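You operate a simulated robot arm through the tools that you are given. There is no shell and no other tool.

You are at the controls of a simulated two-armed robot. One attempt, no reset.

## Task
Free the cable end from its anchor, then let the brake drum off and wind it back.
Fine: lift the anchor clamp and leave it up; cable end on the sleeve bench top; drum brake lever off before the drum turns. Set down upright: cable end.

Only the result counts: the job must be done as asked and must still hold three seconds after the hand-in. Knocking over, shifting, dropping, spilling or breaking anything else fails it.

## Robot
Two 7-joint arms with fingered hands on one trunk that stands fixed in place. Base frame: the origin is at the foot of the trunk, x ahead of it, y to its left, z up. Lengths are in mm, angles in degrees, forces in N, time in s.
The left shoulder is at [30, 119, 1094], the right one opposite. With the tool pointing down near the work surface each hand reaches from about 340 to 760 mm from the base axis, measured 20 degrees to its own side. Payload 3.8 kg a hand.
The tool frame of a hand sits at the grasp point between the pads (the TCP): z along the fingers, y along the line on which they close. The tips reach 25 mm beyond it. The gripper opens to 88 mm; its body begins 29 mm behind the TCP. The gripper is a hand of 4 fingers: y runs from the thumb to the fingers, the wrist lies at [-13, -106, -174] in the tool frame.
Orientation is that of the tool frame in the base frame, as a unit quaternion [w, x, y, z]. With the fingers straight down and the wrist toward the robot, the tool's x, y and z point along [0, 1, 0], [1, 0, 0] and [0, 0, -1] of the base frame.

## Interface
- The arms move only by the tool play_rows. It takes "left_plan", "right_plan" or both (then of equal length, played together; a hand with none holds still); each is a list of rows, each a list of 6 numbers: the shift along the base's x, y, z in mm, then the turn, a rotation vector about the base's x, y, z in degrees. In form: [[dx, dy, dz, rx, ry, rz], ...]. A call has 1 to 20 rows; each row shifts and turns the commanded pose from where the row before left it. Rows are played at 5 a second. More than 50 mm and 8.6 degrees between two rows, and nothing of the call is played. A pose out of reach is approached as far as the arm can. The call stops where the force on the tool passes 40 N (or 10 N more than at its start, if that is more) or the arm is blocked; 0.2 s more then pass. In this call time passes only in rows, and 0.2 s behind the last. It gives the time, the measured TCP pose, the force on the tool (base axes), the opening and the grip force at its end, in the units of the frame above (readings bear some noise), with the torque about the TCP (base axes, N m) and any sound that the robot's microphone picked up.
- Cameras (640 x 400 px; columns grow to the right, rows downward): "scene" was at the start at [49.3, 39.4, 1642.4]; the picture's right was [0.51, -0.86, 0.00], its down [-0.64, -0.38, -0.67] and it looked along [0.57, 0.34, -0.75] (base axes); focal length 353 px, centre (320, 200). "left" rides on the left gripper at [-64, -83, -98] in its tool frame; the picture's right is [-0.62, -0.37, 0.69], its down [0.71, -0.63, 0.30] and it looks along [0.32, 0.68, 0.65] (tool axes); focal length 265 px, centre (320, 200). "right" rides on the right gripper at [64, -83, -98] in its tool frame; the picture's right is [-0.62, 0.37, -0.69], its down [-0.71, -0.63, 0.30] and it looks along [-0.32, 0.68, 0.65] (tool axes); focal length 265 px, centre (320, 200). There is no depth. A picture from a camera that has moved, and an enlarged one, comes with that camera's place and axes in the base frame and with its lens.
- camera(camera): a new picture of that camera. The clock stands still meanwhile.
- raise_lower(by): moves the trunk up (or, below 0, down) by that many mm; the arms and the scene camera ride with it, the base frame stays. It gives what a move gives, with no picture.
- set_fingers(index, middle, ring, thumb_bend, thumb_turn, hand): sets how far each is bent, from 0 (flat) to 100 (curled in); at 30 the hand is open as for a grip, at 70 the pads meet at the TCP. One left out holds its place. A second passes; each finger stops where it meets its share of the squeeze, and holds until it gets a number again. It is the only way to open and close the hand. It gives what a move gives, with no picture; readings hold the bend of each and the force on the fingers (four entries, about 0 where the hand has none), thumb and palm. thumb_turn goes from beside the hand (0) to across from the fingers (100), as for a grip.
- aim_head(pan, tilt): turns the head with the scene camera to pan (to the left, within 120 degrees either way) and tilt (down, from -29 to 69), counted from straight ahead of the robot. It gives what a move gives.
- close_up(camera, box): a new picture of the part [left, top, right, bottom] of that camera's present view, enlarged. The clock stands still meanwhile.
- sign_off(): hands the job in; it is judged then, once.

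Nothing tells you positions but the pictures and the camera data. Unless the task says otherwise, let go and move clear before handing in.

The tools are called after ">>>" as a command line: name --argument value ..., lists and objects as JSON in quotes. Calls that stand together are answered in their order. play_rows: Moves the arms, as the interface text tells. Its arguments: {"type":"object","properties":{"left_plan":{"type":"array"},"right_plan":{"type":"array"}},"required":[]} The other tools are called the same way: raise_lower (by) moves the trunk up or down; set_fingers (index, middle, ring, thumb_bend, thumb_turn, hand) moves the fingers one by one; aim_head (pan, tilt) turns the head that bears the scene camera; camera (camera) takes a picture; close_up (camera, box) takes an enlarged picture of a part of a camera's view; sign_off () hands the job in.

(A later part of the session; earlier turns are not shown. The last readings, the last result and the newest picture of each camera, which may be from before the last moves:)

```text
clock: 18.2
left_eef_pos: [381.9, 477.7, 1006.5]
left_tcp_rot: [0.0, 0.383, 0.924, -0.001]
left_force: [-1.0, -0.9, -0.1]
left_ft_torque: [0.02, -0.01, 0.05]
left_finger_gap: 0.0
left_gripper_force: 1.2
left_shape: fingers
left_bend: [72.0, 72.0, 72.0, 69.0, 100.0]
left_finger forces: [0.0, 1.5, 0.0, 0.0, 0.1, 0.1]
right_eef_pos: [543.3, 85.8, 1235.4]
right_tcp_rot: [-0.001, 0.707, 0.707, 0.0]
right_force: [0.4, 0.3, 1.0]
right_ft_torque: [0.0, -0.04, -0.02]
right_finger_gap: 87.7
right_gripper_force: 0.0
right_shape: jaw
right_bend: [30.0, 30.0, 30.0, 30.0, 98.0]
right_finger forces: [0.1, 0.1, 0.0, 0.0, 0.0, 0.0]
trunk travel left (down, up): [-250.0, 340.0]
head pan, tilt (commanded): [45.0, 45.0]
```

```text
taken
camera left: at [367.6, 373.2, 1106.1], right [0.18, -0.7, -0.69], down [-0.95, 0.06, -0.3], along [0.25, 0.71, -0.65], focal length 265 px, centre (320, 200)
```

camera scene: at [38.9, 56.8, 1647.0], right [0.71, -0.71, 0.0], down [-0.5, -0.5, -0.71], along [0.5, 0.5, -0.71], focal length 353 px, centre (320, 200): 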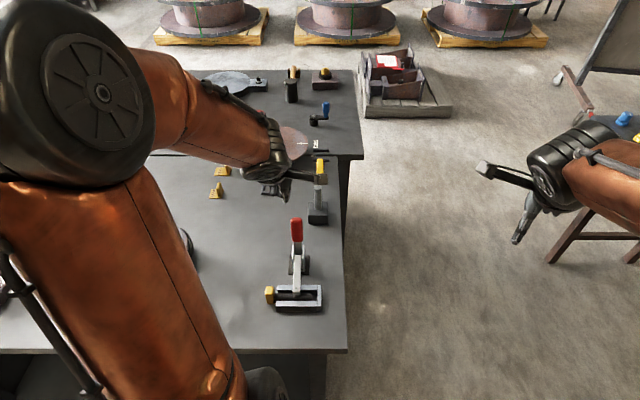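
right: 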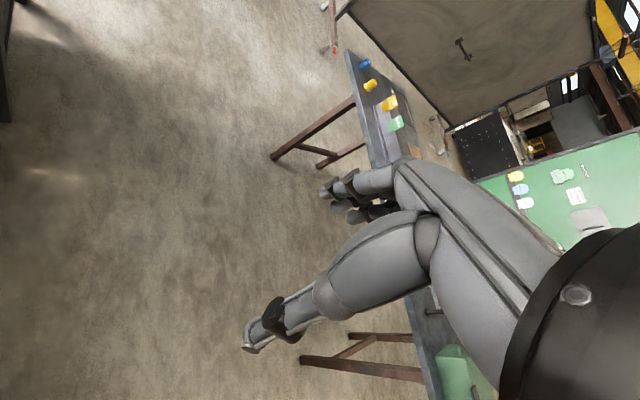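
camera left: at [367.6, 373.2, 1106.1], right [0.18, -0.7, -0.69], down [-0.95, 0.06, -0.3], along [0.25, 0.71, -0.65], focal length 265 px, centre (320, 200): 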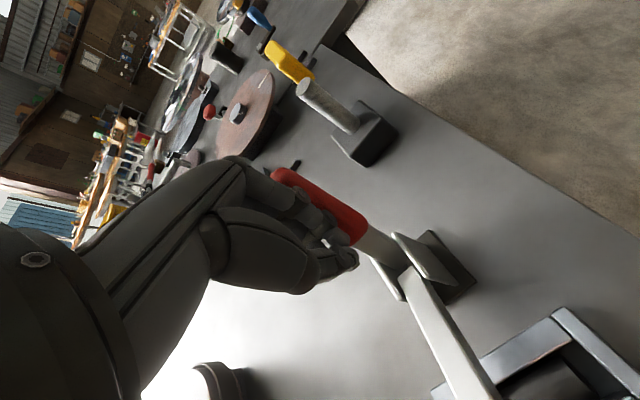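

Light contact on the middle finger (≈1.5 N). I keep pushing along an arc.

>>> play_rows --left_plan '[[5, 5, 0, 0, 0, 0], [5, 5, -1, 0, 0, 0], [5, 5, -2, 0, 0, 0], [5, 5, -2, 0, 0, 0], [5, 5, -3, 0, 0, 0]]'

>>> camera --camera "left"

>>> close_up --camera "scene" --box '[220, 150, 380, 330]'

```text
clock: 19.4
left_eef_pos: [405.2, 503.9, 998.5]
left_tcp_rot: [0.0, 0.383, 0.924, 0.0]
left_force: [-0.9, 0.0, 1.3]
left_ft_torque: [0.05, -0.02, 0.04]
left_finger_gap: 0.2
left_gripper_force: 1.3
left_shape: fingers
left_bend: [72.0, 72.0, 72.0, 69.0, 100.0]
left_finger forces: [0.0, 1.1, 0.1, 0.0, 0.0, 0.0]
right_eef_pos: [542.1, 85.6, 1235.0]
right_tcp_rot: [0.0, 0.707, 0.707, 0.0]
right_force: [0.2, 0.4, 1.1]
right_ft_torque: [-0.04, 0.02, 0.04]
right_finger_gap: 87.4
right_gripper_force: 0.1
right_shape: jaw
right_bend: [30.0, 30.0, 30.0, 30.0, 98.0]
right_finger forces: [0.1, 0.0, 0.1, 0.0, 0.1, 0.0]
trunk travel left (down, up): [-250.0, 340.0]
head pan, tilt (commanded): [45.0, 45.0]
```

```text
taken
camera left: at [391.6, 398.9, 1098.5], right [0.18, -0.7, -0.69], down [-0.95, 0.06, -0.3], along [0.25, 0.71, -0.65], focal length 265 px, centre (320, 200)
```

left: 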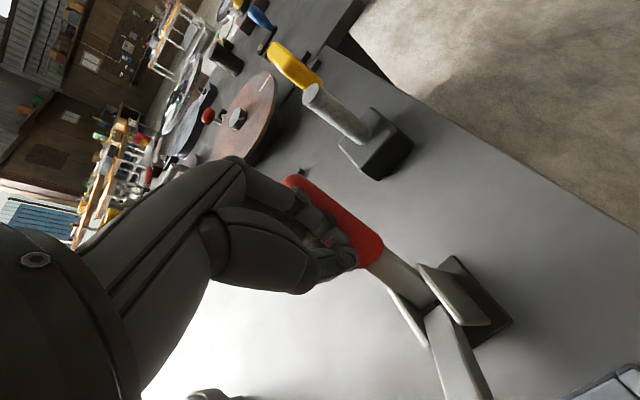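

```text
2.22 times, centred on (300, 240) of scene
camera zoom: at [39.1, 57.1, 1647.0], right [0.71, -0.71, 0.0], down [-0.5, -0.5, -0.71], along [0.5, 0.5, -0.71], focal length 784 px, centre (364, 111)
```

zoom: 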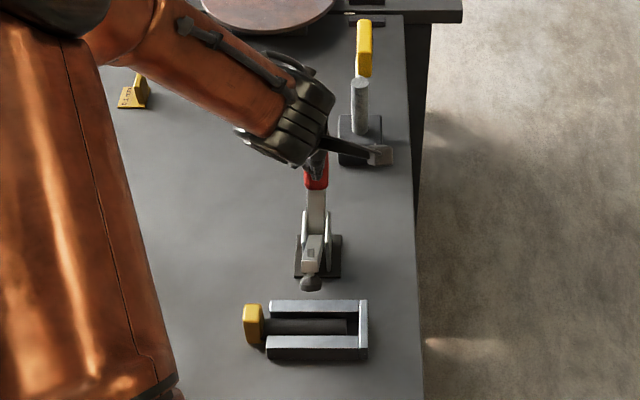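

The clamp arm is rising off the rod and the handle moves easily. I continue along the arc, more downward now.

>>> play_rows --left_plan '[[5, 5, -4, 0, 0, 0], [5, 5, -5, 0, 0, 0], [5, 5, -6, 0, 0, 0], [4, 4, -6, 0, 0, 0], [4, 4, -7, 0, 0, 0]]'

>>> camera --camera "left"

>>> close_up --camera "scene" --box '[220, 150, 380, 330]'

```text
clock: 20.6
left_eef_pos: [427.5, 524.9, 973.3]
left_tcp_rot: [0.001, 0.383, 0.924, 0.003]
left_force: [-6.7, -2.9, 20.5]
left_ft_torque: [0.12, 0.02, 0.1]
left_finger_gap: 0.0
left_gripper_force: 11.8
left_shape: fingers
left_bend: [73.0, 73.0, 72.0, 68.0, 100.0]
left_finger forces: [11.8, 11.7, 0.0, 0.0, 0.0, 0.0]
right_eef_pos: [539.1, 83.3, 1238.7]
right_tcp_rot: [-0.001, 0.706, 0.708, 0.001]
right_force: [0.5, -0.1, 0.6]
right_ft_torque: [-0.02, -0.04, 0.01]
right_finger_gap: 87.4
right_gripper_force: 0.0
right_shape: jaw
right_bend: [30.0, 30.0, 30.0, 30.0, 98.0]
right_finger forces: [0.0, 0.0, 0.0, 0.0, 0.0, 0.0]
trunk travel left (down, up): [-250.0, 340.0]
head pan, tilt (commanded): [45.0, 45.0]
```

```text
taken
camera left: at [413.1, 420.1, 1072.5], right [0.18, -0.7, -0.7], down [-0.95, 0.06, -0.31], along [0.26, 0.72, -0.65], focal length 265 px, centre (320, 200)
```

left: 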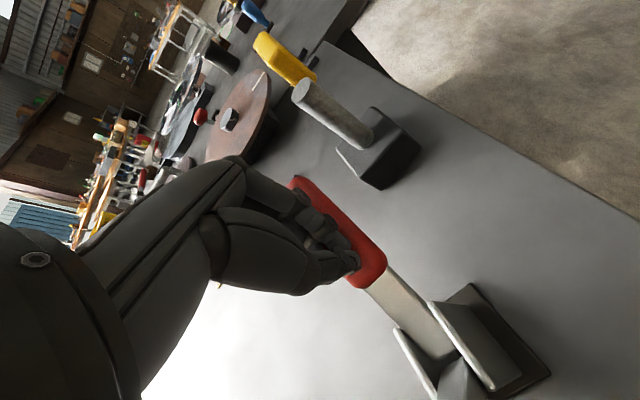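

```text
2.22 times, centred on (300, 240) of scene
camera zoom: at [35.6, 54.0, 1647.4], right [0.71, -0.71, 0.0], down [-0.5, -0.5, -0.71], along [0.5, 0.5, -0.71], focal length 784 px, centre (364, 111)
```

zoom: 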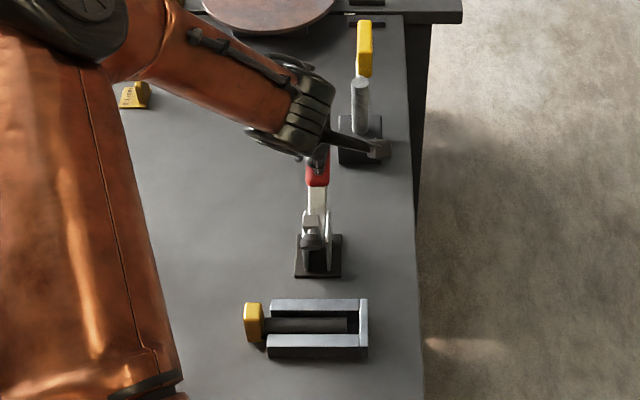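

The arm stands up nearly vertical and the handle now resists at ~20 N, likely its end stop. I'll back off and check whether it stays up.

>>> play_rows --left_plan '[[-5, -5, 12, 0, 0, 0], [-8, -8, 25, 0, 0, 0], [-8, -8, 40, 0, 0, 0], [-10, -10, 40, 0, 0, 0]]'

>>> camera --camera "left"

>>> close_up --camera "scene" --box '[220, 150, 380, 330]'

```text
clock: 21.6
left_eef_pos: [393.5, 493.2, 1087.9]
left_tcp_rot: [0.0, 0.382, 0.924, 0.0]
left_force: [0.3, 0.4, 0.1]
left_ft_torque: [0.01, 0.01, 0.0]
left_finger_gap: 0.1
left_gripper_force: 0.0
left_shape: fingers
left_bend: [72.0, 72.0, 72.0, 69.0, 100.0]
left_finger forces: [0.0, 0.0, 0.0, 0.1, 0.1, 0.1]
right_eef_pos: [542.0, 83.6, 1236.0]
right_tcp_rot: [-0.002, 0.707, 0.707, 0.001]
right_force: [-0.8, -0.1, 0.1]
right_ft_torque: [-0.02, -0.02, 0.04]
right_finger_gap: 87.4
right_gripper_force: 0.0
right_shape: jaw
right_bend: [30.0, 30.0, 30.0, 30.0, 98.0]
right_finger forces: [0.0, 0.0, 0.0, 0.0, 0.0, 0.1]
trunk travel left (down, up): [-250.0, 340.0]
head pan, tilt (commanded): [45.0, 45.0]
```

```text
taken
camera left: at [379.0, 388.2, 1187.6], right [0.18, -0.7, -0.69], down [-0.95, 0.06, -0.3], along [0.25, 0.71, -0.65], focal length 265 px, centre (320, 200)
```

left: 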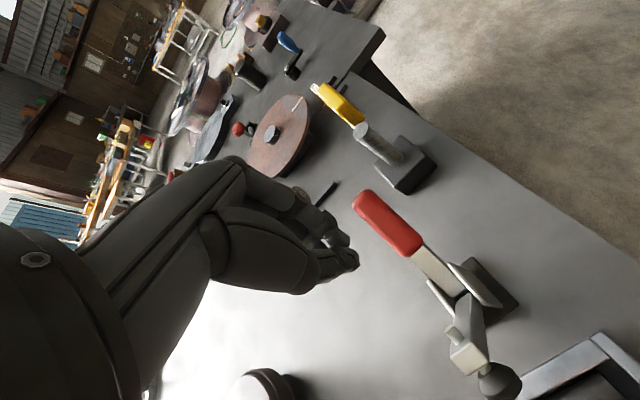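

```text
2.22 times, centred on (300, 240) of scene
camera zoom: at [38.1, 55.1, 1647.1], right [0.71, -0.71, 0.0], down [-0.5, -0.5, -0.71], along [0.5, 0.5, -0.71], focal length 784 px, centre (364, 111)
```

zoom: 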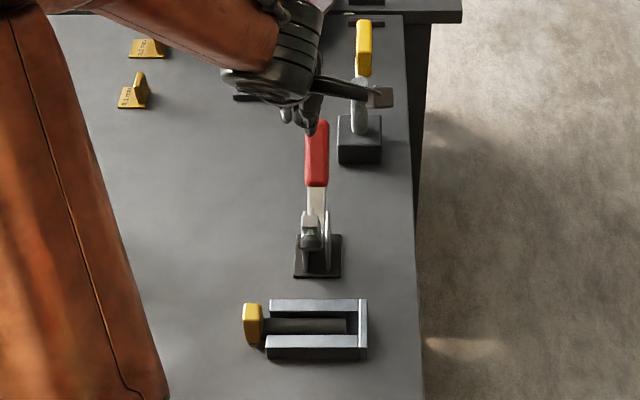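

The clamp arm stays up on its own at roughly 45°. To be sure it's at its end stop I'll press once more from above on the handle's outer part.

>>> play_rows --left_plan '[[21, 20, 0, 0, 0, 0], [21, 20, -25, 0, 0, 0], [0, 0, -25, 0, 0, 0], [0, 0, -10, 0, 0, 0], [1, 1, -6, 0, 0, 0], [1, 1, -6, 0, 0, 0], [1, 1, -6, 0, 0, 0], [1, 1, -6, 0, 0, 0]]'

>>> camera --camera "left"

>>> close_up --camera "scene" --box '[220, 150, 380, 330]'

```text
clock: 23.4
left_eef_pos: [443.8, 540.2, 1003.0]
left_tcp_rot: [-0.001, 0.383, 0.924, 0.0]
left_force: [-0.7, 0.5, -0.5]
left_ft_torque: [-0.01, 0.0, 0.0]
left_finger_gap: 0.0
left_gripper_force: 0.3
left_shape: fingers
left_bend: [72.0, 72.0, 72.0, 69.0, 100.0]
left_finger forces: [0.0, 0.0, 0.0, 0.0, 0.0, 0.0]
right_eef_pos: [543.1, 85.8, 1233.7]
right_tcp_rot: [0.0, 0.707, 0.707, 0.0]
right_force: [0.8, 0.5, 0.1]
right_ft_torque: [0.0, 0.03, 0.01]
right_finger_gap: 87.5
right_gripper_force: 0.0
right_shape: jaw
right_bend: [30.0, 30.0, 30.0, 30.0, 98.0]
right_finger forces: [0.0, 0.1, 0.0, 0.0, 0.1, 0.0]
trunk travel left (down, up): [-250.0, 340.0]
head pan, tilt (commanded): [45.0, 45.0]
```

```text
taken
camera left: at [430.0, 434.5, 1102.8], right [0.18, -0.7, -0.69], down [-0.95, 0.06, -0.3], along [0.25, 0.71, -0.65], focal length 265 px, centre (320, 200)
```

left: 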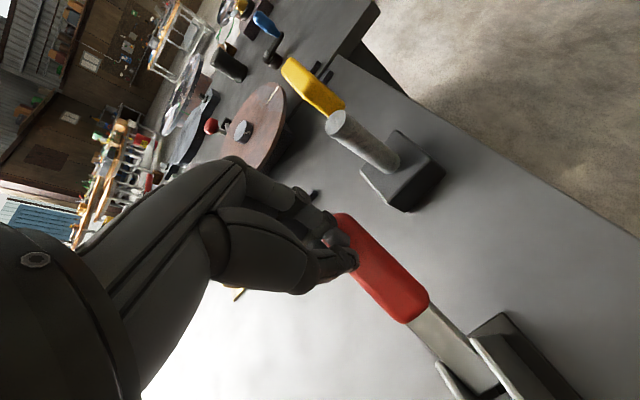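

```text
2.22 times, centred on (300, 240) of scene
camera zoom: at [39.3, 57.2, 1647.0], right [0.71, -0.71, 0.0], down [-0.5, -0.5, -0.71], along [0.5, 0.5, -0.71], focal length 784 px, centre (364, 111)
```

zoom: 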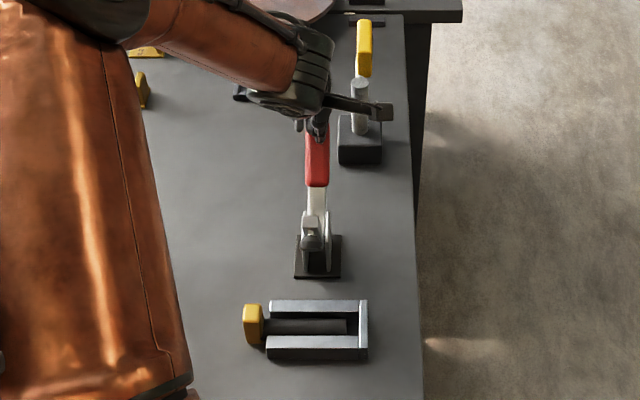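

No contact yet at the handle's outer end; I continue downward in small steps.

>>> play_rows --left_plan '[[0, 0, -5, 0, 0, 0], [0, 0, -5, 0, 0, 0], [0, 0, -5, 0, 0, 0], [0, 0, -5, 0, 0, 0]]'

>>> camera --camera "left"

```text
clock: 24.4
left_eef_pos: [442.3, 538.9, 988.1]
left_tcp_rot: [0.001, 0.382, 0.924, 0.002]
left_force: [-7.8, -0.3, 21.0]
left_ft_torque: [0.17, 0.02, 0.11]
left_finger_gap: 0.0
left_gripper_force: 12.0
left_shape: fingers
left_bend: [73.0, 73.0, 72.0, 68.0, 100.0]
left_finger forces: [10.7, 13.7, 0.1, 0.0, 0.0, 0.0]
right_eef_pos: [540.1, 82.7, 1237.6]
right_tcp_rot: [0.0, 0.707, 0.707, 0.001]
right_force: [-0.4, 0.2, -0.1]
right_ft_torque: [0.0, 0.0, 0.04]
right_finger_gap: 87.4
right_gripper_force: 0.0
right_shape: jaw
right_bend: [30.0, 30.0, 30.0, 30.0, 98.0]
right_finger forces: [0.1, 0.1, 0.1, 0.0, 0.1, 0.0]
trunk travel left (down, up): [-250.0, 340.0]
head pan, tilt (commanded): [45.0, 45.0]
```

```text
taken
camera left: at [428.3, 433.8, 1086.3], right [0.18, -0.7, -0.7], down [-0.95, 0.06, -0.31], along [0.26, 0.72, -0.65], focal length 265 px, centre (320, 200)
```

left: 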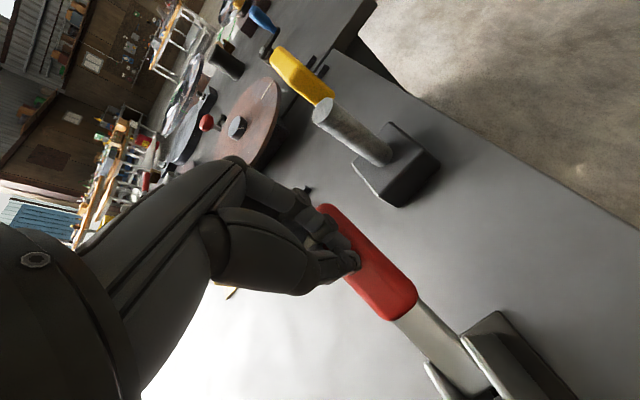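

The handle holds firm at 21 N, so the clamp is fully open. Next I retract, open the fingers and move above the yellow tab of the cable end at about (268, 456).

>>> play_rows --left_plan '[[0, 0, 25, 0, 0, 0], [-10, -10, 40, 0, 0, 0], [-20, -20, 40, 0, 0, 0], [-40, -20, 10, 0, 0, 0], [-45, -15, 0, 0, 0, 0], [-45, -10, 0, 0, 0, 0], [-20, -8, 0, 0, 0, 0]]'

>>> set_fingers --hand "left" --index 0 --middle 30 --ring 30 --thumb_bend 30 --thumb_turn 98

>>> camera --camera "left"

>>> camera --camera "scene"

```text
clock: 26.0
left_eef_pos: [262.2, 456.4, 1097.6]
left_tcp_rot: [-0.001, 0.381, 0.925, 0.0]
left_force: [-0.6, 0.3, -0.2]
left_ft_torque: [-0.03, -0.04, 0.01]
left_finger_gap: 0.0
left_gripper_force: 0.0
left_shape: fingers
left_bend: [72.0, 72.0, 72.0, 69.0, 100.0]
left_finger forces: [0.1, 0.0, 0.0, 0.0, 0.0, 0.1]
right_eef_pos: [541.1, 85.0, 1235.5]
right_tcp_rot: [0.0, 0.707, 0.707, 0.0]
right_force: [0.2, 0.3, -1.0]
right_ft_torque: [-0.01, -0.01, -0.04]
right_finger_gap: 87.7
right_gripper_force: 0.1
right_shape: jaw
right_bend: [30.0, 30.0, 30.0, 30.0, 98.0]
right_finger forces: [0.1, 0.0, 0.0, 0.1, 0.0, 0.0]
trunk travel left (down, up): [-250.0, 340.0]
head pan, tilt (commanded): [45.0, 45.0]
```

```text
clock: 27.0
left_eef_pos: [263.3, 455.8, 1097.6]
left_tcp_rot: [0.001, 0.382, 0.924, 0.0]
left_force: [0.7, 0.5, -1.0]
left_ft_torque: [-0.01, -0.01, 0.01]
left_finger_gap: 118.0
left_gripper_force: 0.1
left_shape: fingers
left_bend: [0.0, 30.0, 30.0, 30.0, 96.0]
left_finger forces: [0.0, 0.1, 0.1, 0.1, 0.0, 0.0]
right_eef_pos: [543.3, 86.0, 1236.0]
right_tcp_rot: [0.0, 0.707, 0.707, 0.0]
right_force: [-0.6, -0.6, 0.0]
right_ft_torque: [-0.01, -0.01, 0.0]
right_finger_gap: 87.9
right_gripper_force: 0.1
right_shape: jaw
right_bend: [30.0, 30.0, 30.0, 30.0, 98.0]
right_finger forces: [0.1, 0.0, 0.0, 0.1, 0.1, 0.1]
trunk travel left (down, up): [-250.0, 340.0]
head pan, tilt (commanded): [45.0, 45.0]
```

```text
taken
camera left: at [249.2, 351.6, 1197.2], right [0.18, -0.7, -0.69], down [-0.95, 0.06, -0.3], along [0.25, 0.71, -0.65], focal length 265 px, centre (320, 200)
```

left: 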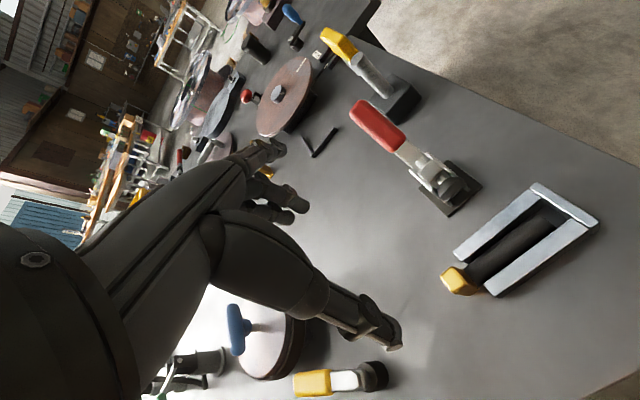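

```text
taken
camera scene: at [39.1, 57.0, 1647.0], right [0.71, -0.71, 0.0], down [-0.5, -0.5, -0.71], along [0.5, 0.5, -0.71], focal length 353 px, centre (320, 200)
```

scene: 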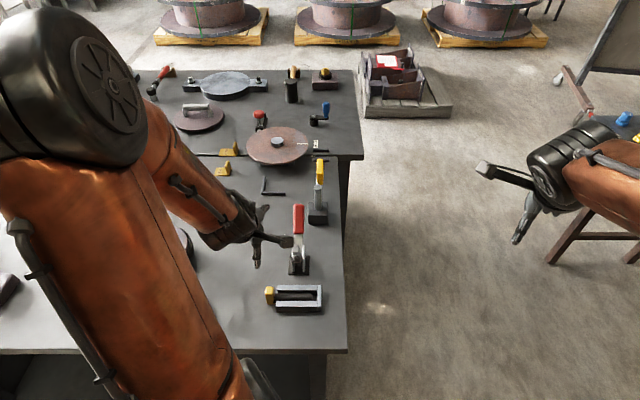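

The index finger (flat) is on the right side, middle/ring and thumb are open around the tab. I'll descend over the tab, stopping first at TCP z≈935 to check.

>>> play_rows --left_plan '[[1, 3, -40, 0, 0, 0], [0, 0, -40, 0, 0, 0], [0, 0, -40, 0, 0, 0], [0, 0, -40, 0, 0, 0]]'

>>> camera --camera "left"

>>> close_up --camera "scene" --box '[210, 190, 370, 330]'

```text
clock: 28.0
left_eef_pos: [263.0, 461.8, 937.6]
left_tcp_rot: [-0.001, 0.383, 0.924, 0.0]
left_force: [-0.4, -0.2, -0.1]
left_ft_torque: [-0.01, 0.03, -0.02]
left_finger_gap: 117.9
left_gripper_force: 0.0
left_shape: fingers
left_bend: [0.0, 30.0, 30.0, 30.0, 96.0]
left_finger forces: [0.1, 0.0, 0.1, 0.0, 0.1, 0.0]
right_eef_pos: [542.3, 86.1, 1236.0]
right_tcp_rot: [0.001, 0.708, 0.707, 0.0]
right_force: [-0.1, -1.1, 0.0]
right_ft_torque: [-0.02, 0.0, -0.03]
right_finger_gap: 87.3
right_gripper_force: 0.1
right_shape: jaw
right_bend: [30.0, 30.0, 30.0, 30.0, 98.0]
right_finger forces: [0.0, 0.0, 0.0, 0.0, 0.1, 0.0]
trunk travel left (down, up): [-250.0, 340.0]
head pan, tilt (commanded): [45.0, 45.0]
```

```text
taken
camera left: at [248.6, 357.8, 1037.9], right [0.18, -0.7, -0.69], down [-0.95, 0.06, -0.3], along [0.25, 0.71, -0.65], focal length 265 px, centre (320, 200)
```

left: 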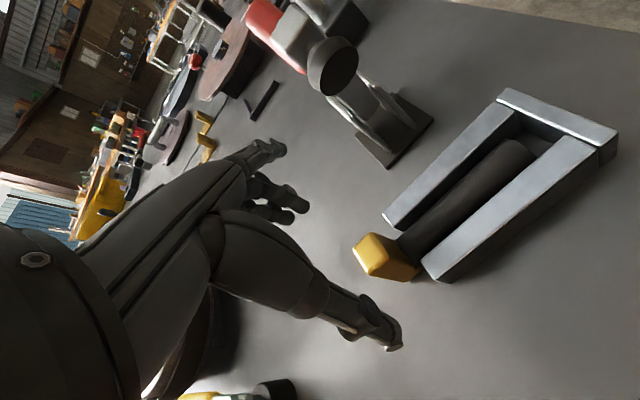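

```text
2.86 times, centred on (290, 260) of scene
camera zoom: at [38.5, 58.8, 1646.9], right [0.71, -0.71, 0.0], down [-0.5, -0.5, -0.71], along [0.5, 0.5, -0.71], focal length 1008 px, centre (406, 29)
```

zoom: 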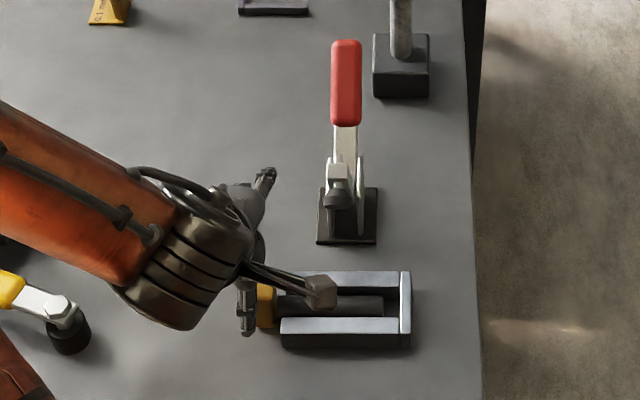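

The tab lies between thumb and middle finger as intended. I'll shift slightly and descend so the pads overlap the tab.

>>> play_rows --left_plan '[[1, -3, -10, 0, 0, 0], [0, -1, -10, 0, 0, 0], [0, 0, -10, 0, 0, 0], [0, 0, -10, 0, 0, 0]]'

>>> camera --camera "left"

>>> close_up --camera "scene" --box '[210, 190, 370, 330]'

```text
clock: 29.0
left_eef_pos: [265.1, 456.0, 899.3]
left_tcp_rot: [-0.001, 0.383, 0.924, -0.001]
left_force: [-0.2, 0.2, -0.4]
left_ft_torque: [0.0, -0.02, 0.01]
left_finger_gap: 118.0
left_gripper_force: 0.0
left_shape: fingers
left_bend: [0.0, 30.0, 30.0, 30.0, 96.0]
left_finger forces: [0.1, 0.1, 0.0, 0.0, 0.0, 0.0]
right_eef_pos: [541.9, 85.3, 1234.9]
right_tcp_rot: [0.0, 0.707, 0.707, 0.0]
right_force: [0.5, 0.2, -0.1]
right_ft_torque: [-0.01, 0.01, 0.02]
right_finger_gap: 87.5
right_gripper_force: 0.1
right_shape: jaw
right_bend: [30.0, 30.0, 30.0, 30.0, 98.0]
right_finger forces: [0.0, 0.0, 0.0, 0.0, 0.0, 0.0]
trunk travel left (down, up): [-250.0, 340.0]
head pan, tilt (commanded): [45.0, 45.0]
```

```text
taken
camera left: at [250.4, 351.2, 998.3], right [0.18, -0.7, -0.69], down [-0.95, 0.06, -0.3], along [0.25, 0.71, -0.65], focal length 265 px, centre (320, 200)
```

left: 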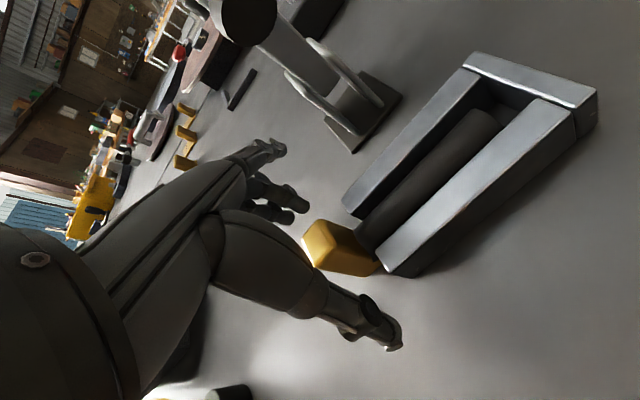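

```text
2.86 times, centred on (290, 260) of scene
camera zoom: at [38.7, 57.5, 1647.0], right [0.71, -0.71, 0.0], down [-0.5, -0.5, -0.71], along [0.5, 0.5, -0.71], focal length 1008 px, centre (406, 29)
```

zoom: 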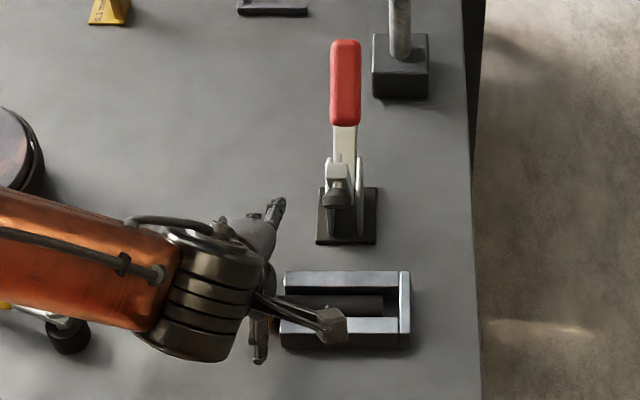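

The tab is centred under the TCP. I'll go 8 mm deeper and close thumb and middle finger on it (index stays out over the nest side, ring half closed).

>>> play_rows --left_plan '[[0, 0, -4, 0, 0, 0], [0, 0, -4, 0, 0, 0]]'

>>> set_fingers --hand "left" --middle 75 --ring 45 --thumb_bend 75

>>> camera --camera "left"

```text
clock: 29.6
left_eef_pos: [265.2, 455.6, 890.7]
left_tcp_rot: [0.0, 0.382, 0.924, 0.001]
left_force: [0.4, -0.4, 0.4]
left_ft_torque: [-0.04, -0.02, 0.02]
left_finger_gap: 118.4
left_gripper_force: 0.1
left_shape: fingers
left_bend: [0.0, 30.0, 30.0, 30.0, 96.0]
left_finger forces: [0.0, 0.0, 0.0, 0.0, 0.0, 0.0]
right_eef_pos: [541.5, 86.0, 1235.9]
right_tcp_rot: [0.0, 0.707, 0.707, 0.001]
right_force: [0.7, -0.1, -0.5]
right_ft_torque: [0.0, 0.01, -0.02]
right_finger_gap: 87.8
right_gripper_force: 0.0
right_shape: jaw
right_bend: [30.0, 30.0, 30.0, 30.0, 98.0]
right_finger forces: [0.2, 0.0, 0.1, 0.0, 0.0, 0.1]
trunk travel left (down, up): [-250.0, 340.0]
head pan, tilt (commanded): [45.0, 45.0]
```

```text
clock: 30.6
left_eef_pos: [264.6, 455.3, 891.6]
left_tcp_rot: [0.001, 0.382, 0.924, 0.0]
left_force: [-0.3, 0.5, 0.4]
left_ft_torque: [0.01, 0.0, -0.14]
left_finger_gap: 85.3
left_gripper_force: 10.0
left_shape: fingers
left_bend: [0.0, 62.0, 45.0, 63.0, 99.0]
left_finger forces: [0.0, 9.8, 0.0, 0.0, 11.0, 0.0]
right_eef_pos: [542.1, 85.9, 1235.5]
right_tcp_rot: [0.0, 0.708, 0.707, 0.001]
right_force: [0.0, 0.5, -0.1]
right_ft_torque: [-0.03, 0.0, -0.03]
right_finger_gap: 87.8
right_gripper_force: 0.0
right_shape: jaw
right_bend: [30.0, 30.0, 30.0, 30.0, 98.0]
right_finger forces: [0.0, 0.0, 0.0, 0.0, 0.1, 0.0]
trunk travel left (down, up): [-250.0, 340.0]
head pan, tilt (commanded): [45.0, 45.0]
```

```text
taken
camera left: at [251.6, 350.9, 989.9], right [0.18, -0.7, -0.69], down [-0.95, 0.06, -0.3], along [0.25, 0.71, -0.65], focal length 265 px, centre (320, 200)
```

left: 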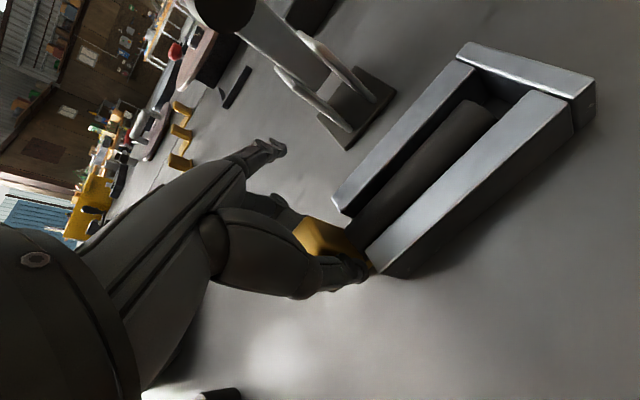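

The tab is gripped at about 10 N. I slide the rod out of the nest along its axis to the left, on the bench surface.

>>> play_rows --left_plan '[[-4, 4, 0.5, 0, 0, 0], [-5, 5, 0.5, 0, 0, 0], [-5, 5, 0, 0, 0, 0], [-5, 5, 0, 0, 0, 0], [-5, 5, 0, 0, 0, 0], [-5, 5, 0, 0, 0, 0]]'

>>> camera --camera "left"

>>> close_up --camera "scene" --box '[210, 190, 370, 330]'

```text
clock: 32.0
left_eef_pos: [236.1, 484.9, 892.4]
left_tcp_rot: [0.0, 0.383, 0.924, 0.0]
left_force: [0.4, -1.9, 0.4]
left_ft_torque: [-0.04, 0.0, -0.1]
left_finger_gap: 85.2
left_gripper_force: 10.1
left_shape: fingers
left_bend: [0.0, 62.0, 45.0, 63.0, 99.0]
left_finger forces: [0.0, 9.8, 0.0, 0.1, 10.7, 0.0]
right_eef_pos: [543.4, 85.1, 1235.8]
right_tcp_rot: [0.0, 0.707, 0.707, 0.0]
right_force: [0.1, -0.3, 0.1]
right_ft_torque: [0.0, 0.0, 0.02]
right_finger_gap: 87.5
right_gripper_force: 0.0
right_shape: jaw
right_bend: [30.0, 30.0, 30.0, 30.0, 98.0]
right_finger forces: [0.0, 0.0, 0.0, 0.1, 0.0, 0.1]
trunk travel left (down, up): [-250.0, 340.0]
head pan, tilt (commanded): [45.0, 45.0]
```

```text
taken
camera left: at [222.1, 379.5, 991.2], right [0.18, -0.7, -0.69], down [-0.95, 0.06, -0.3], along [0.25, 0.71, -0.65], focal length 265 px, centre (320, 200)
```

left: 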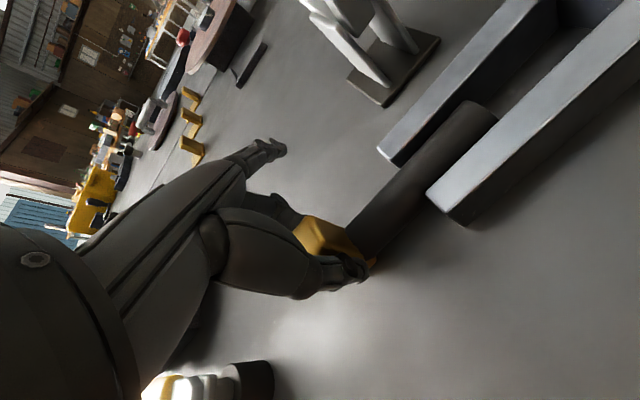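

```text
2.86 times, centred on (290, 260) of scene
camera zoom: at [38.9, 57.0, 1647.0], right [0.71, -0.71, 0.0], down [-0.5, -0.5, -0.71], along [0.5, 0.5, -0.71], focal length 1008 px, centre (406, 29)
```

zoom: 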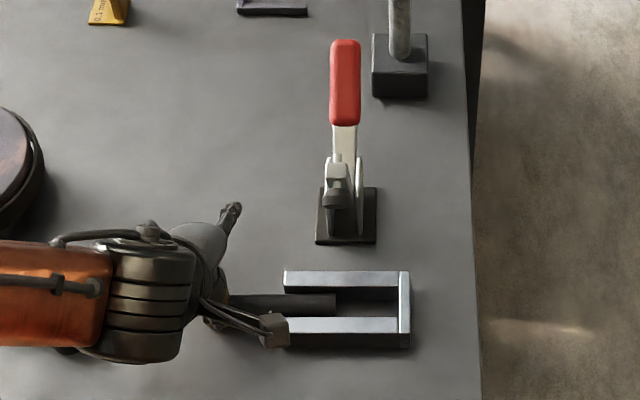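

The rod slides out cleanly. I continue to the left, watching the clearance to the yellow lever's pivot.

>>> play_rows --left_plan '[[-5, 5, 0, 0, 0, 0], [-5, 5, 0, 0, 0, 0], [-5, 5, 0, 0, 0, 0], [-5, 5, 0, 0, 0, 0], [-5, 5, 0, 0, 0, 0]]'

>>> camera --camera "left"

>>> close_up --camera "scene" --box '[160, 190, 360, 330]'

```text
clock: 33.2
left_eef_pos: [211.3, 508.9, 891.2]
left_tcp_rot: [-0.001, 0.382, 0.924, 0.001]
left_force: [0.7, -1.6, 0.8]
left_ft_torque: [-0.07, 0.01, -0.15]
left_finger_gap: 84.9
left_gripper_force: 11.2
left_shape: fingers
left_bend: [0.0, 62.0, 45.0, 63.0, 99.0]
left_finger forces: [0.1, 9.8, 0.0, 0.1, 10.8, 0.0]
right_eef_pos: [542.4, 85.5, 1234.7]
right_tcp_rot: [0.001, 0.707, 0.707, -0.001]
right_force: [0.6, -0.1, -0.5]
right_ft_torque: [0.0, -0.03, -0.02]
right_finger_gap: 87.7
right_gripper_force: 0.1
right_shape: jaw
right_bend: [30.0, 30.0, 30.0, 30.0, 98.0]
right_finger forces: [0.0, 0.0, 0.1, 0.0, 0.0, 0.1]
trunk travel left (down, up): [-250.0, 340.0]
head pan, tilt (commanded): [45.0, 45.0]
```

```text
taken
camera left: at [197.8, 404.3, 990.7], right [0.18, -0.7, -0.69], down [-0.95, 0.06, -0.3], along [0.25, 0.71, -0.65], focal length 265 px, centre (320, 200)
```

left: 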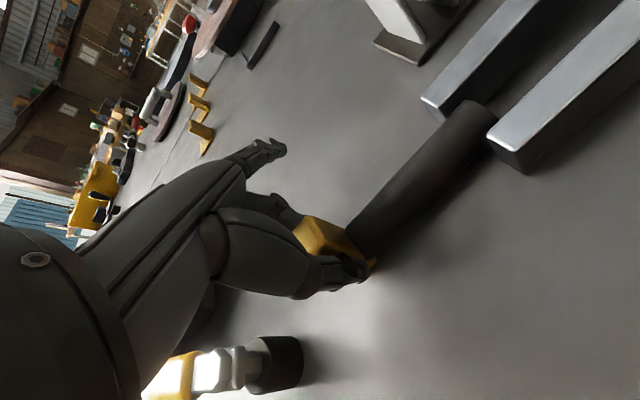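

```text
2.86 times, centred on (260, 260) of scene
camera zoom: at [38.9, 56.9, 1647.0], right [0.71, -0.71, 0.0], down [-0.5, -0.5, -0.71], along [0.5, 0.5, -0.71], focal length 1008 px, centre (491, 29)
```

zoom: 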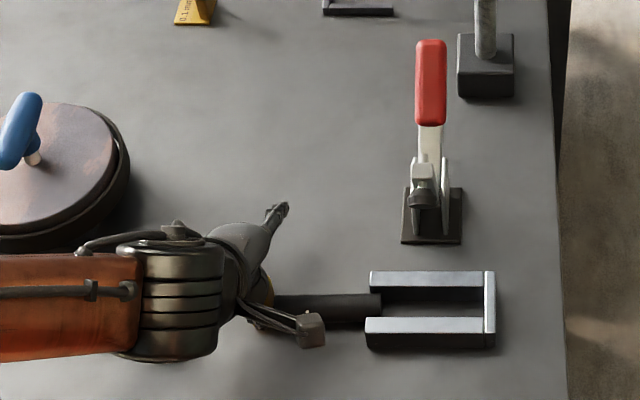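

The rod's end is almost clear of the nest. I'll slide ~20 mm further left, then carry it away (+s) into the open bench area.

>>> play_rows --left_plan '[[-5, 5, 0, 0, 0, 0], [-5, 5, 0, 0, 0, 0], [-4, 4, 0, 0, 0, 0], [4, 4, 0, 0, 0, 0], [6, 6, 0, 0, 0, 0], [6, 6, 0, 0, 0, 0]]'

>>> camera --camera "left"

>>> close_up --camera "scene" --box '[160, 190, 360, 330]'

```text
clock: 34.6
left_eef_pos: [213.7, 538.8, 891.8]
left_tcp_rot: [0.0, 0.383, 0.924, 0.0]
left_force: [-2.9, 0.3, 0.1]
left_ft_torque: [-0.06, 0.05, -0.17]
left_finger_gap: 85.7
left_gripper_force: 11.8
left_shape: fingers
left_bend: [0.0, 62.0, 45.0, 64.0, 100.0]
left_finger forces: [0.0, 10.7, 0.1, 0.1, 12.1, 0.1]
right_eef_pos: [542.1, 84.7, 1234.5]
right_tcp_rot: [0.0, 0.708, 0.707, 0.0]
right_force: [0.4, 0.3, 0.5]
right_ft_torque: [0.01, 0.0, -0.04]
right_finger_gap: 87.7
right_gripper_force: 0.0
right_shape: jaw
right_bend: [30.0, 30.0, 30.0, 30.0, 98.0]
right_finger forces: [0.0, 0.0, 0.0, 0.1, 0.1, 0.0]
trunk travel left (down, up): [-250.0, 340.0]
head pan, tilt (commanded): [45.0, 45.0]
```

```text
taken
camera left: at [199.0, 435.1, 990.8], right [0.18, -0.7, -0.69], down [-0.95, 0.06, -0.3], along [0.25, 0.71, -0.65], focal length 265 px, centre (320, 200)
```

left: 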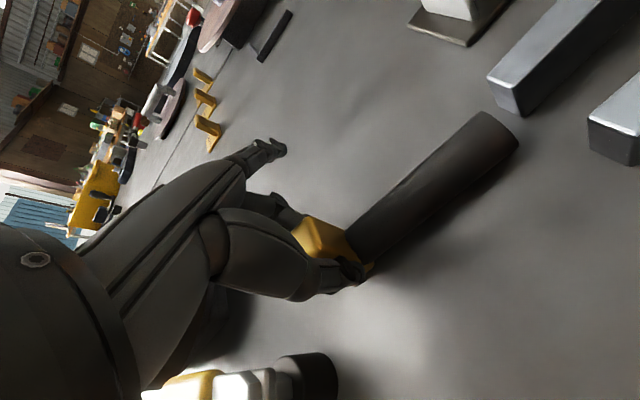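

```text
2.86 times, centred on (260, 260) of scene
camera zoom: at [38.9, 57.3, 1647.0], right [0.71, -0.71, 0.0], down [-0.5, -0.5, -0.71], along [0.5, 0.5, -0.71], focal length 1008 px, centre (491, 29)
```

zoom: 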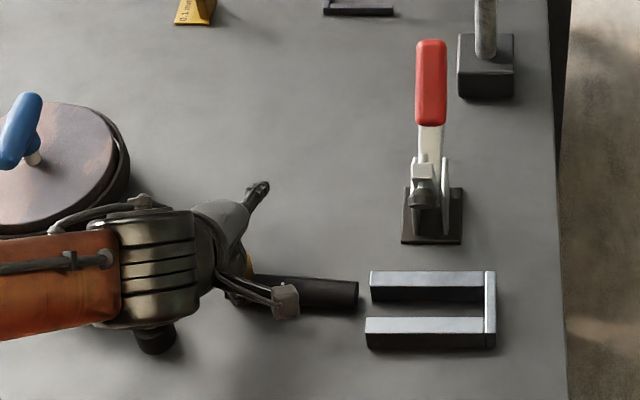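

The rod is out of the nest and still level on the bench. I slide it further away to the open area around s≈680.

>>> play_rows --left_plan '[[7, 7, 0, 0, 0, 0], [8, 8, 0, 0, 0, 0], [8, 8, 0, 0, 0, 0], [8, 8, 0, 0, 0, 0], [8, 8, 0, 0, 0, 0], [8, 8, 0, 0, 0, 0], [8, 8, 0, 0, 0, 0], [8, 8, 0, 0, 0, 0], [8, 8, 0, 0, 0, 0], [8, 8, 0, 0, 0, 0], [8, 8, 0, 0, 0, 0], [8, 8, 0, 0, 0, 0], [7, 7, 0, 0, 0, 0]]'

>>> camera --camera "left"

>>> camera --camera "scene"

```text
clock: 37.4
left_eef_pos: [316.0, 641.9, 891.6]
left_tcp_rot: [0.0, 0.384, 0.923, 0.0]
left_force: [-0.6, -0.7, 1.0]
left_ft_torque: [0.01, 0.01, -0.05]
left_finger_gap: 82.0
left_gripper_force: 10.0
left_shape: fingers
left_bend: [0.0, 62.0, 45.0, 67.0, 97.0]
left_finger forces: [0.1, 9.3, 0.1, 0.0, 9.7, 0.0]
right_eef_pos: [542.4, 85.8, 1234.3]
right_tcp_rot: [0.0, 0.707, 0.707, 0.0]
right_force: [0.1, 0.0, -0.2]
right_ft_torque: [0.03, -0.02, 0.02]
right_finger_gap: 87.4
right_gripper_force: 0.0
right_shape: jaw
right_bend: [30.0, 30.0, 30.0, 30.0, 98.0]
right_finger forces: [0.1, 0.1, 0.0, 0.0, 0.0, 0.0]
trunk travel left (down, up): [-250.0, 340.0]
head pan, tilt (commanded): [45.0, 45.0]
```

```text
taken
camera left: at [301.9, 536.0, 990.4], right [0.18, -0.7, -0.69], down [-0.95, 0.06, -0.3], along [0.25, 0.71, -0.65], focal length 265 px, centre (320, 200)
```

left: 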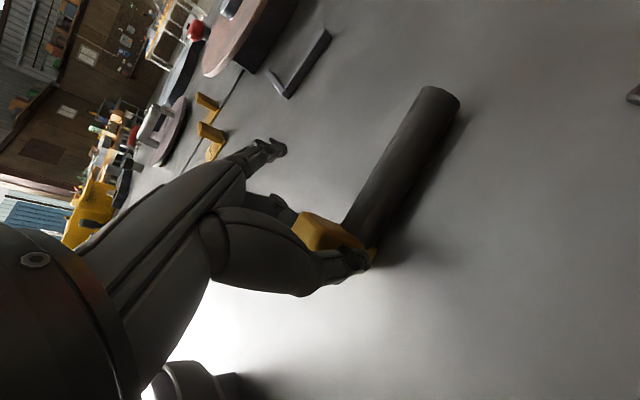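

```text
taken
camera scene: at [39.5, 57.3, 1647.0], right [0.71, -0.71, 0.0], down [-0.5, -0.5, -0.71], along [0.5, 0.5, -0.71], focal length 353 px, centre (320, 200)
```

scene: 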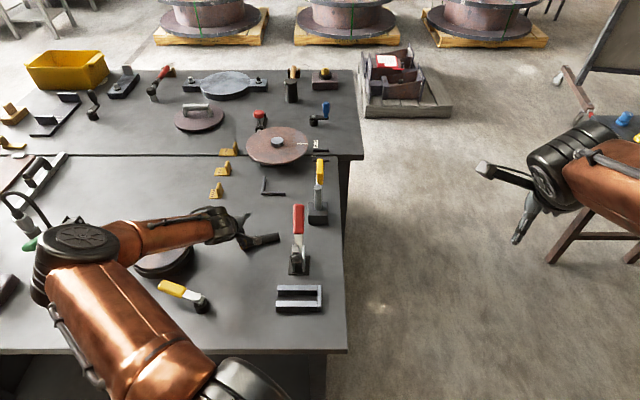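

The cable end lies in open bench space with its tab up. I'll release it and lift straight up to inspect.

>>> set_fingers --hand "left" --index 0 --middle 30 --ring 30 --thumb_bend 30

>>> play_rows --left_plan '[[0, 0, 15, 0, 0, 0], [0, 0, 30, 0, 0, 0], [0, 0, 40, 0, 0, 0], [0, 0, 40, 0, 0, 0]]'

>>> camera --camera "left"

>>> close_up --camera "scene" --box '[200, 180, 340, 320]'

```text
clock: 38.4
left_eef_pos: [315.9, 640.1, 890.9]
left_tcp_rot: [0.0, 0.383, 0.924, 0.001]
left_force: [0.1, -0.4, 0.8]
left_ft_torque: [-0.02, -0.02, -0.02]
left_finger_gap: 118.1
left_gripper_force: 0.0
left_shape: fingers
left_bend: [0.0, 30.0, 30.0, 30.0, 96.0]
left_finger forces: [0.1, 0.0, 0.0, 0.1, 0.0, 0.0]
right_eef_pos: [542.6, 85.5, 1234.9]
right_tcp_rot: [0.001, 0.707, 0.708, 0.0]
right_force: [0.2, 0.0, -0.1]
right_ft_torque: [-0.04, 0.02, 0.0]
right_finger_gap: 87.5
right_gripper_force: 0.0
right_shape: jaw
right_bend: [30.0, 30.0, 30.0, 30.0, 98.0]
right_finger forces: [0.0, 0.0, 0.1, 0.0, 0.0, 0.0]
trunk travel left (down, up): [-250.0, 340.0]
head pan, tilt (commanded): [45.0, 45.0]
```

```text
clock: 39.4
left_eef_pos: [316.0, 638.6, 1016.5]
left_tcp_rot: [0.0, 0.383, 0.924, 0.0]
left_force: [-0.6, -0.9, -0.9]
left_ft_torque: [0.0, 0.02, -0.03]
left_finger_gap: 118.1
left_gripper_force: 0.0
left_shape: fingers
left_bend: [0.0, 30.0, 30.0, 30.0, 96.0]
left_finger forces: [0.0, 0.0, 0.0, 0.1, 0.0, 0.0]
right_eef_pos: [542.7, 82.2, 1236.1]
right_tcp_rot: [0.0, 0.707, 0.707, 0.0]
right_force: [-0.1, -1.2, -0.8]
right_ft_torque: [0.01, 0.0, 0.02]
right_finger_gap: 87.7
right_gripper_force: 0.1
right_shape: jaw
right_bend: [30.0, 30.0, 30.0, 30.0, 98.0]
right_finger forces: [0.0, 0.0, 0.0, 0.0, 0.0, 0.1]
trunk travel left (down, up): [-250.0, 340.0]
head pan, tilt (commanded): [45.0, 45.0]
```

```text
taken
camera left: at [302.4, 533.6, 1116.3], right [0.18, -0.7, -0.69], down [-0.95, 0.06, -0.3], along [0.25, 0.71, -0.65], focal length 265 px, centre (320, 200)
```

left: 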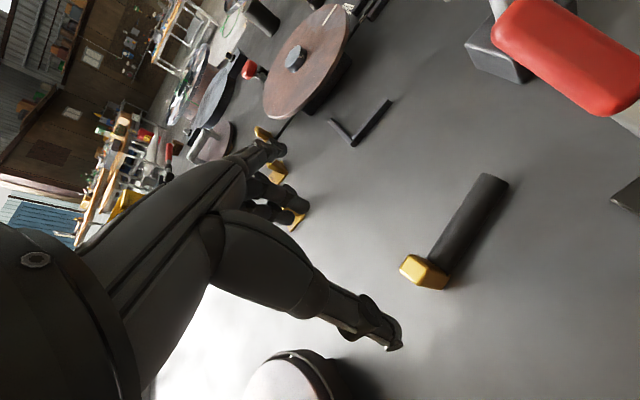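

```text
2.86 times, centred on (270, 250) of scene
camera zoom: at [39.3, 55.7, 1647.0], right [0.71, -0.71, 0.0], down [-0.5, -0.5, -0.71], along [0.5, 0.5, -0.71], focal length 1008 px, centre (463, 57)
```

zoom: 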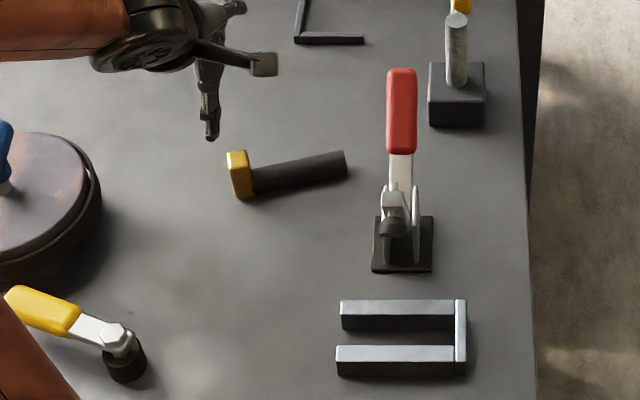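

The cable end rests tab-up on the bench, clear of the nest, and the clamp remains open. Before touching the brake, I'll look at the drum area and the left end of the bench for other levers or marks.

>>> close_up --camera "scene" --box '[0, 140, 200, 320]'

>>> aim_head --pan 75 --tilt 45

>>> camera --camera "scene"

```text
2.22 times, centred on (100, 230) of scene
camera zoom: at [39.3, 55.7, 1647.0], right [0.71, -0.71, 0.0], down [-0.5, -0.5, -0.71], along [0.5, 0.5, -0.71], focal length 784 px, centre (809, 133)
```

zoom: 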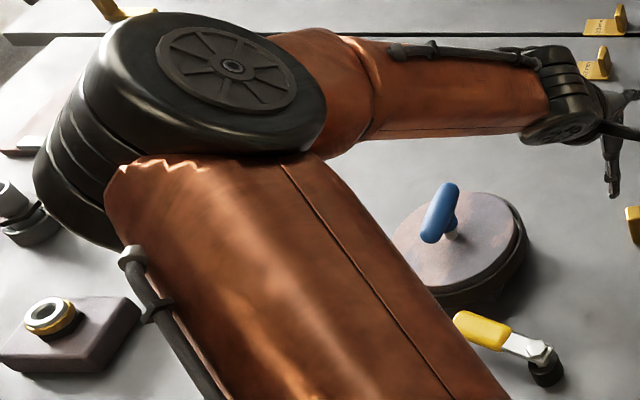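

```text
clock: 40.4
left_eef_pos: [317.2, 640.5, 1016.4]
left_tcp_rot: [-0.001, 0.383, 0.924, 0.0]
left_force: [-0.4, 0.6, 0.7]
left_ft_torque: [0.0, 0.0, -0.01]
left_finger_gap: 118.2
left_gripper_force: 0.1
left_shape: fingers
left_bend: [0.0, 30.0, 30.0, 30.0, 96.0]
left_finger forces: [0.0, 0.0, 0.1, 0.1, 0.1, 0.0]
right_eef_pos: [543.4, 85.5, 1235.6]
right_tcp_rot: [0.0, 0.707, 0.707, 0.0]
right_force: [0.0, -0.6, -0.2]
right_ft_torque: [0.01, 0.01, 0.03]
right_finger_gap: 87.5
right_gripper_force: 0.1
right_shape: jaw
right_bend: [30.0, 30.0, 30.0, 30.0, 98.0]
right_finger forces: [0.1, 0.0, 0.1, 0.0, 0.1, 0.0]
trunk travel left (down, up): [-250.0, 340.0]
head pan, tilt (commanded): [75.0, 45.0]
```

```text
taken
camera scene: at [2.8, 78.0, 1647.0], right [0.97, -0.26, 0.0], down [-0.18, -0.68, -0.71], along [0.18, 0.68, -0.71], focal length 353 px, centre (320, 200)
```

scene: 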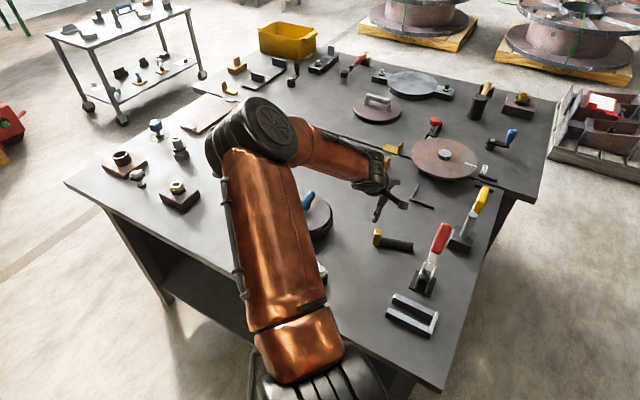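

The bench's left end holds bushing/sleeve blocks, which fits "sleeve bench". Next I want a good look at the drum and its yellow lever from the hand camera, so I lift the left hand and move it above the drum area.

>>> play_rows --left_plan '[[-10, 10, 40, 0, 0, 0], [-30, 28, 40, 0, 0, 0], [-30, 28, 40, 0, 0, 0], [-30, 28, 20, 0, 0, 0], [-30, 28, 0, 0, 0, 0], [-28, 28, 0, 0, 0, 0]]'

>>> camera --camera "left"

>>> camera --camera "scene"

```text
refused: row 2 steps farther than a row can; nothing moved
```

```text
taken
camera left: at [302.6, 534.6, 1115.6], right [0.18, -0.7, -0.69], down [-0.95, 0.06, -0.3], along [0.25, 0.71, -0.65], focal length 265 px, centre (320, 200)
```

left: 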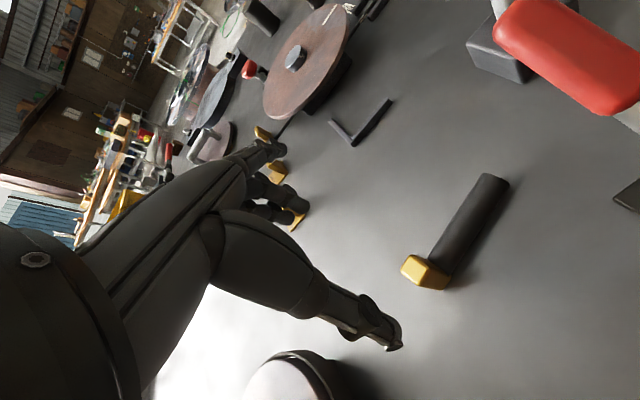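

```text
taken
camera scene: at [2.8, 78.0, 1647.0], right [0.97, -0.26, 0.0], down [-0.18, -0.68, -0.71], along [0.18, 0.68, -0.71], focal length 353 px, centre (320, 200)
```

scene: 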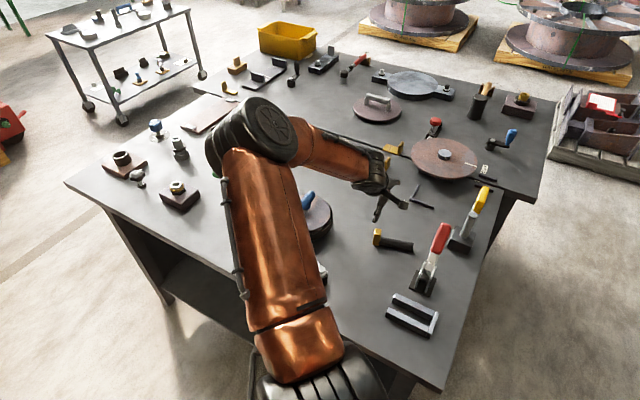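

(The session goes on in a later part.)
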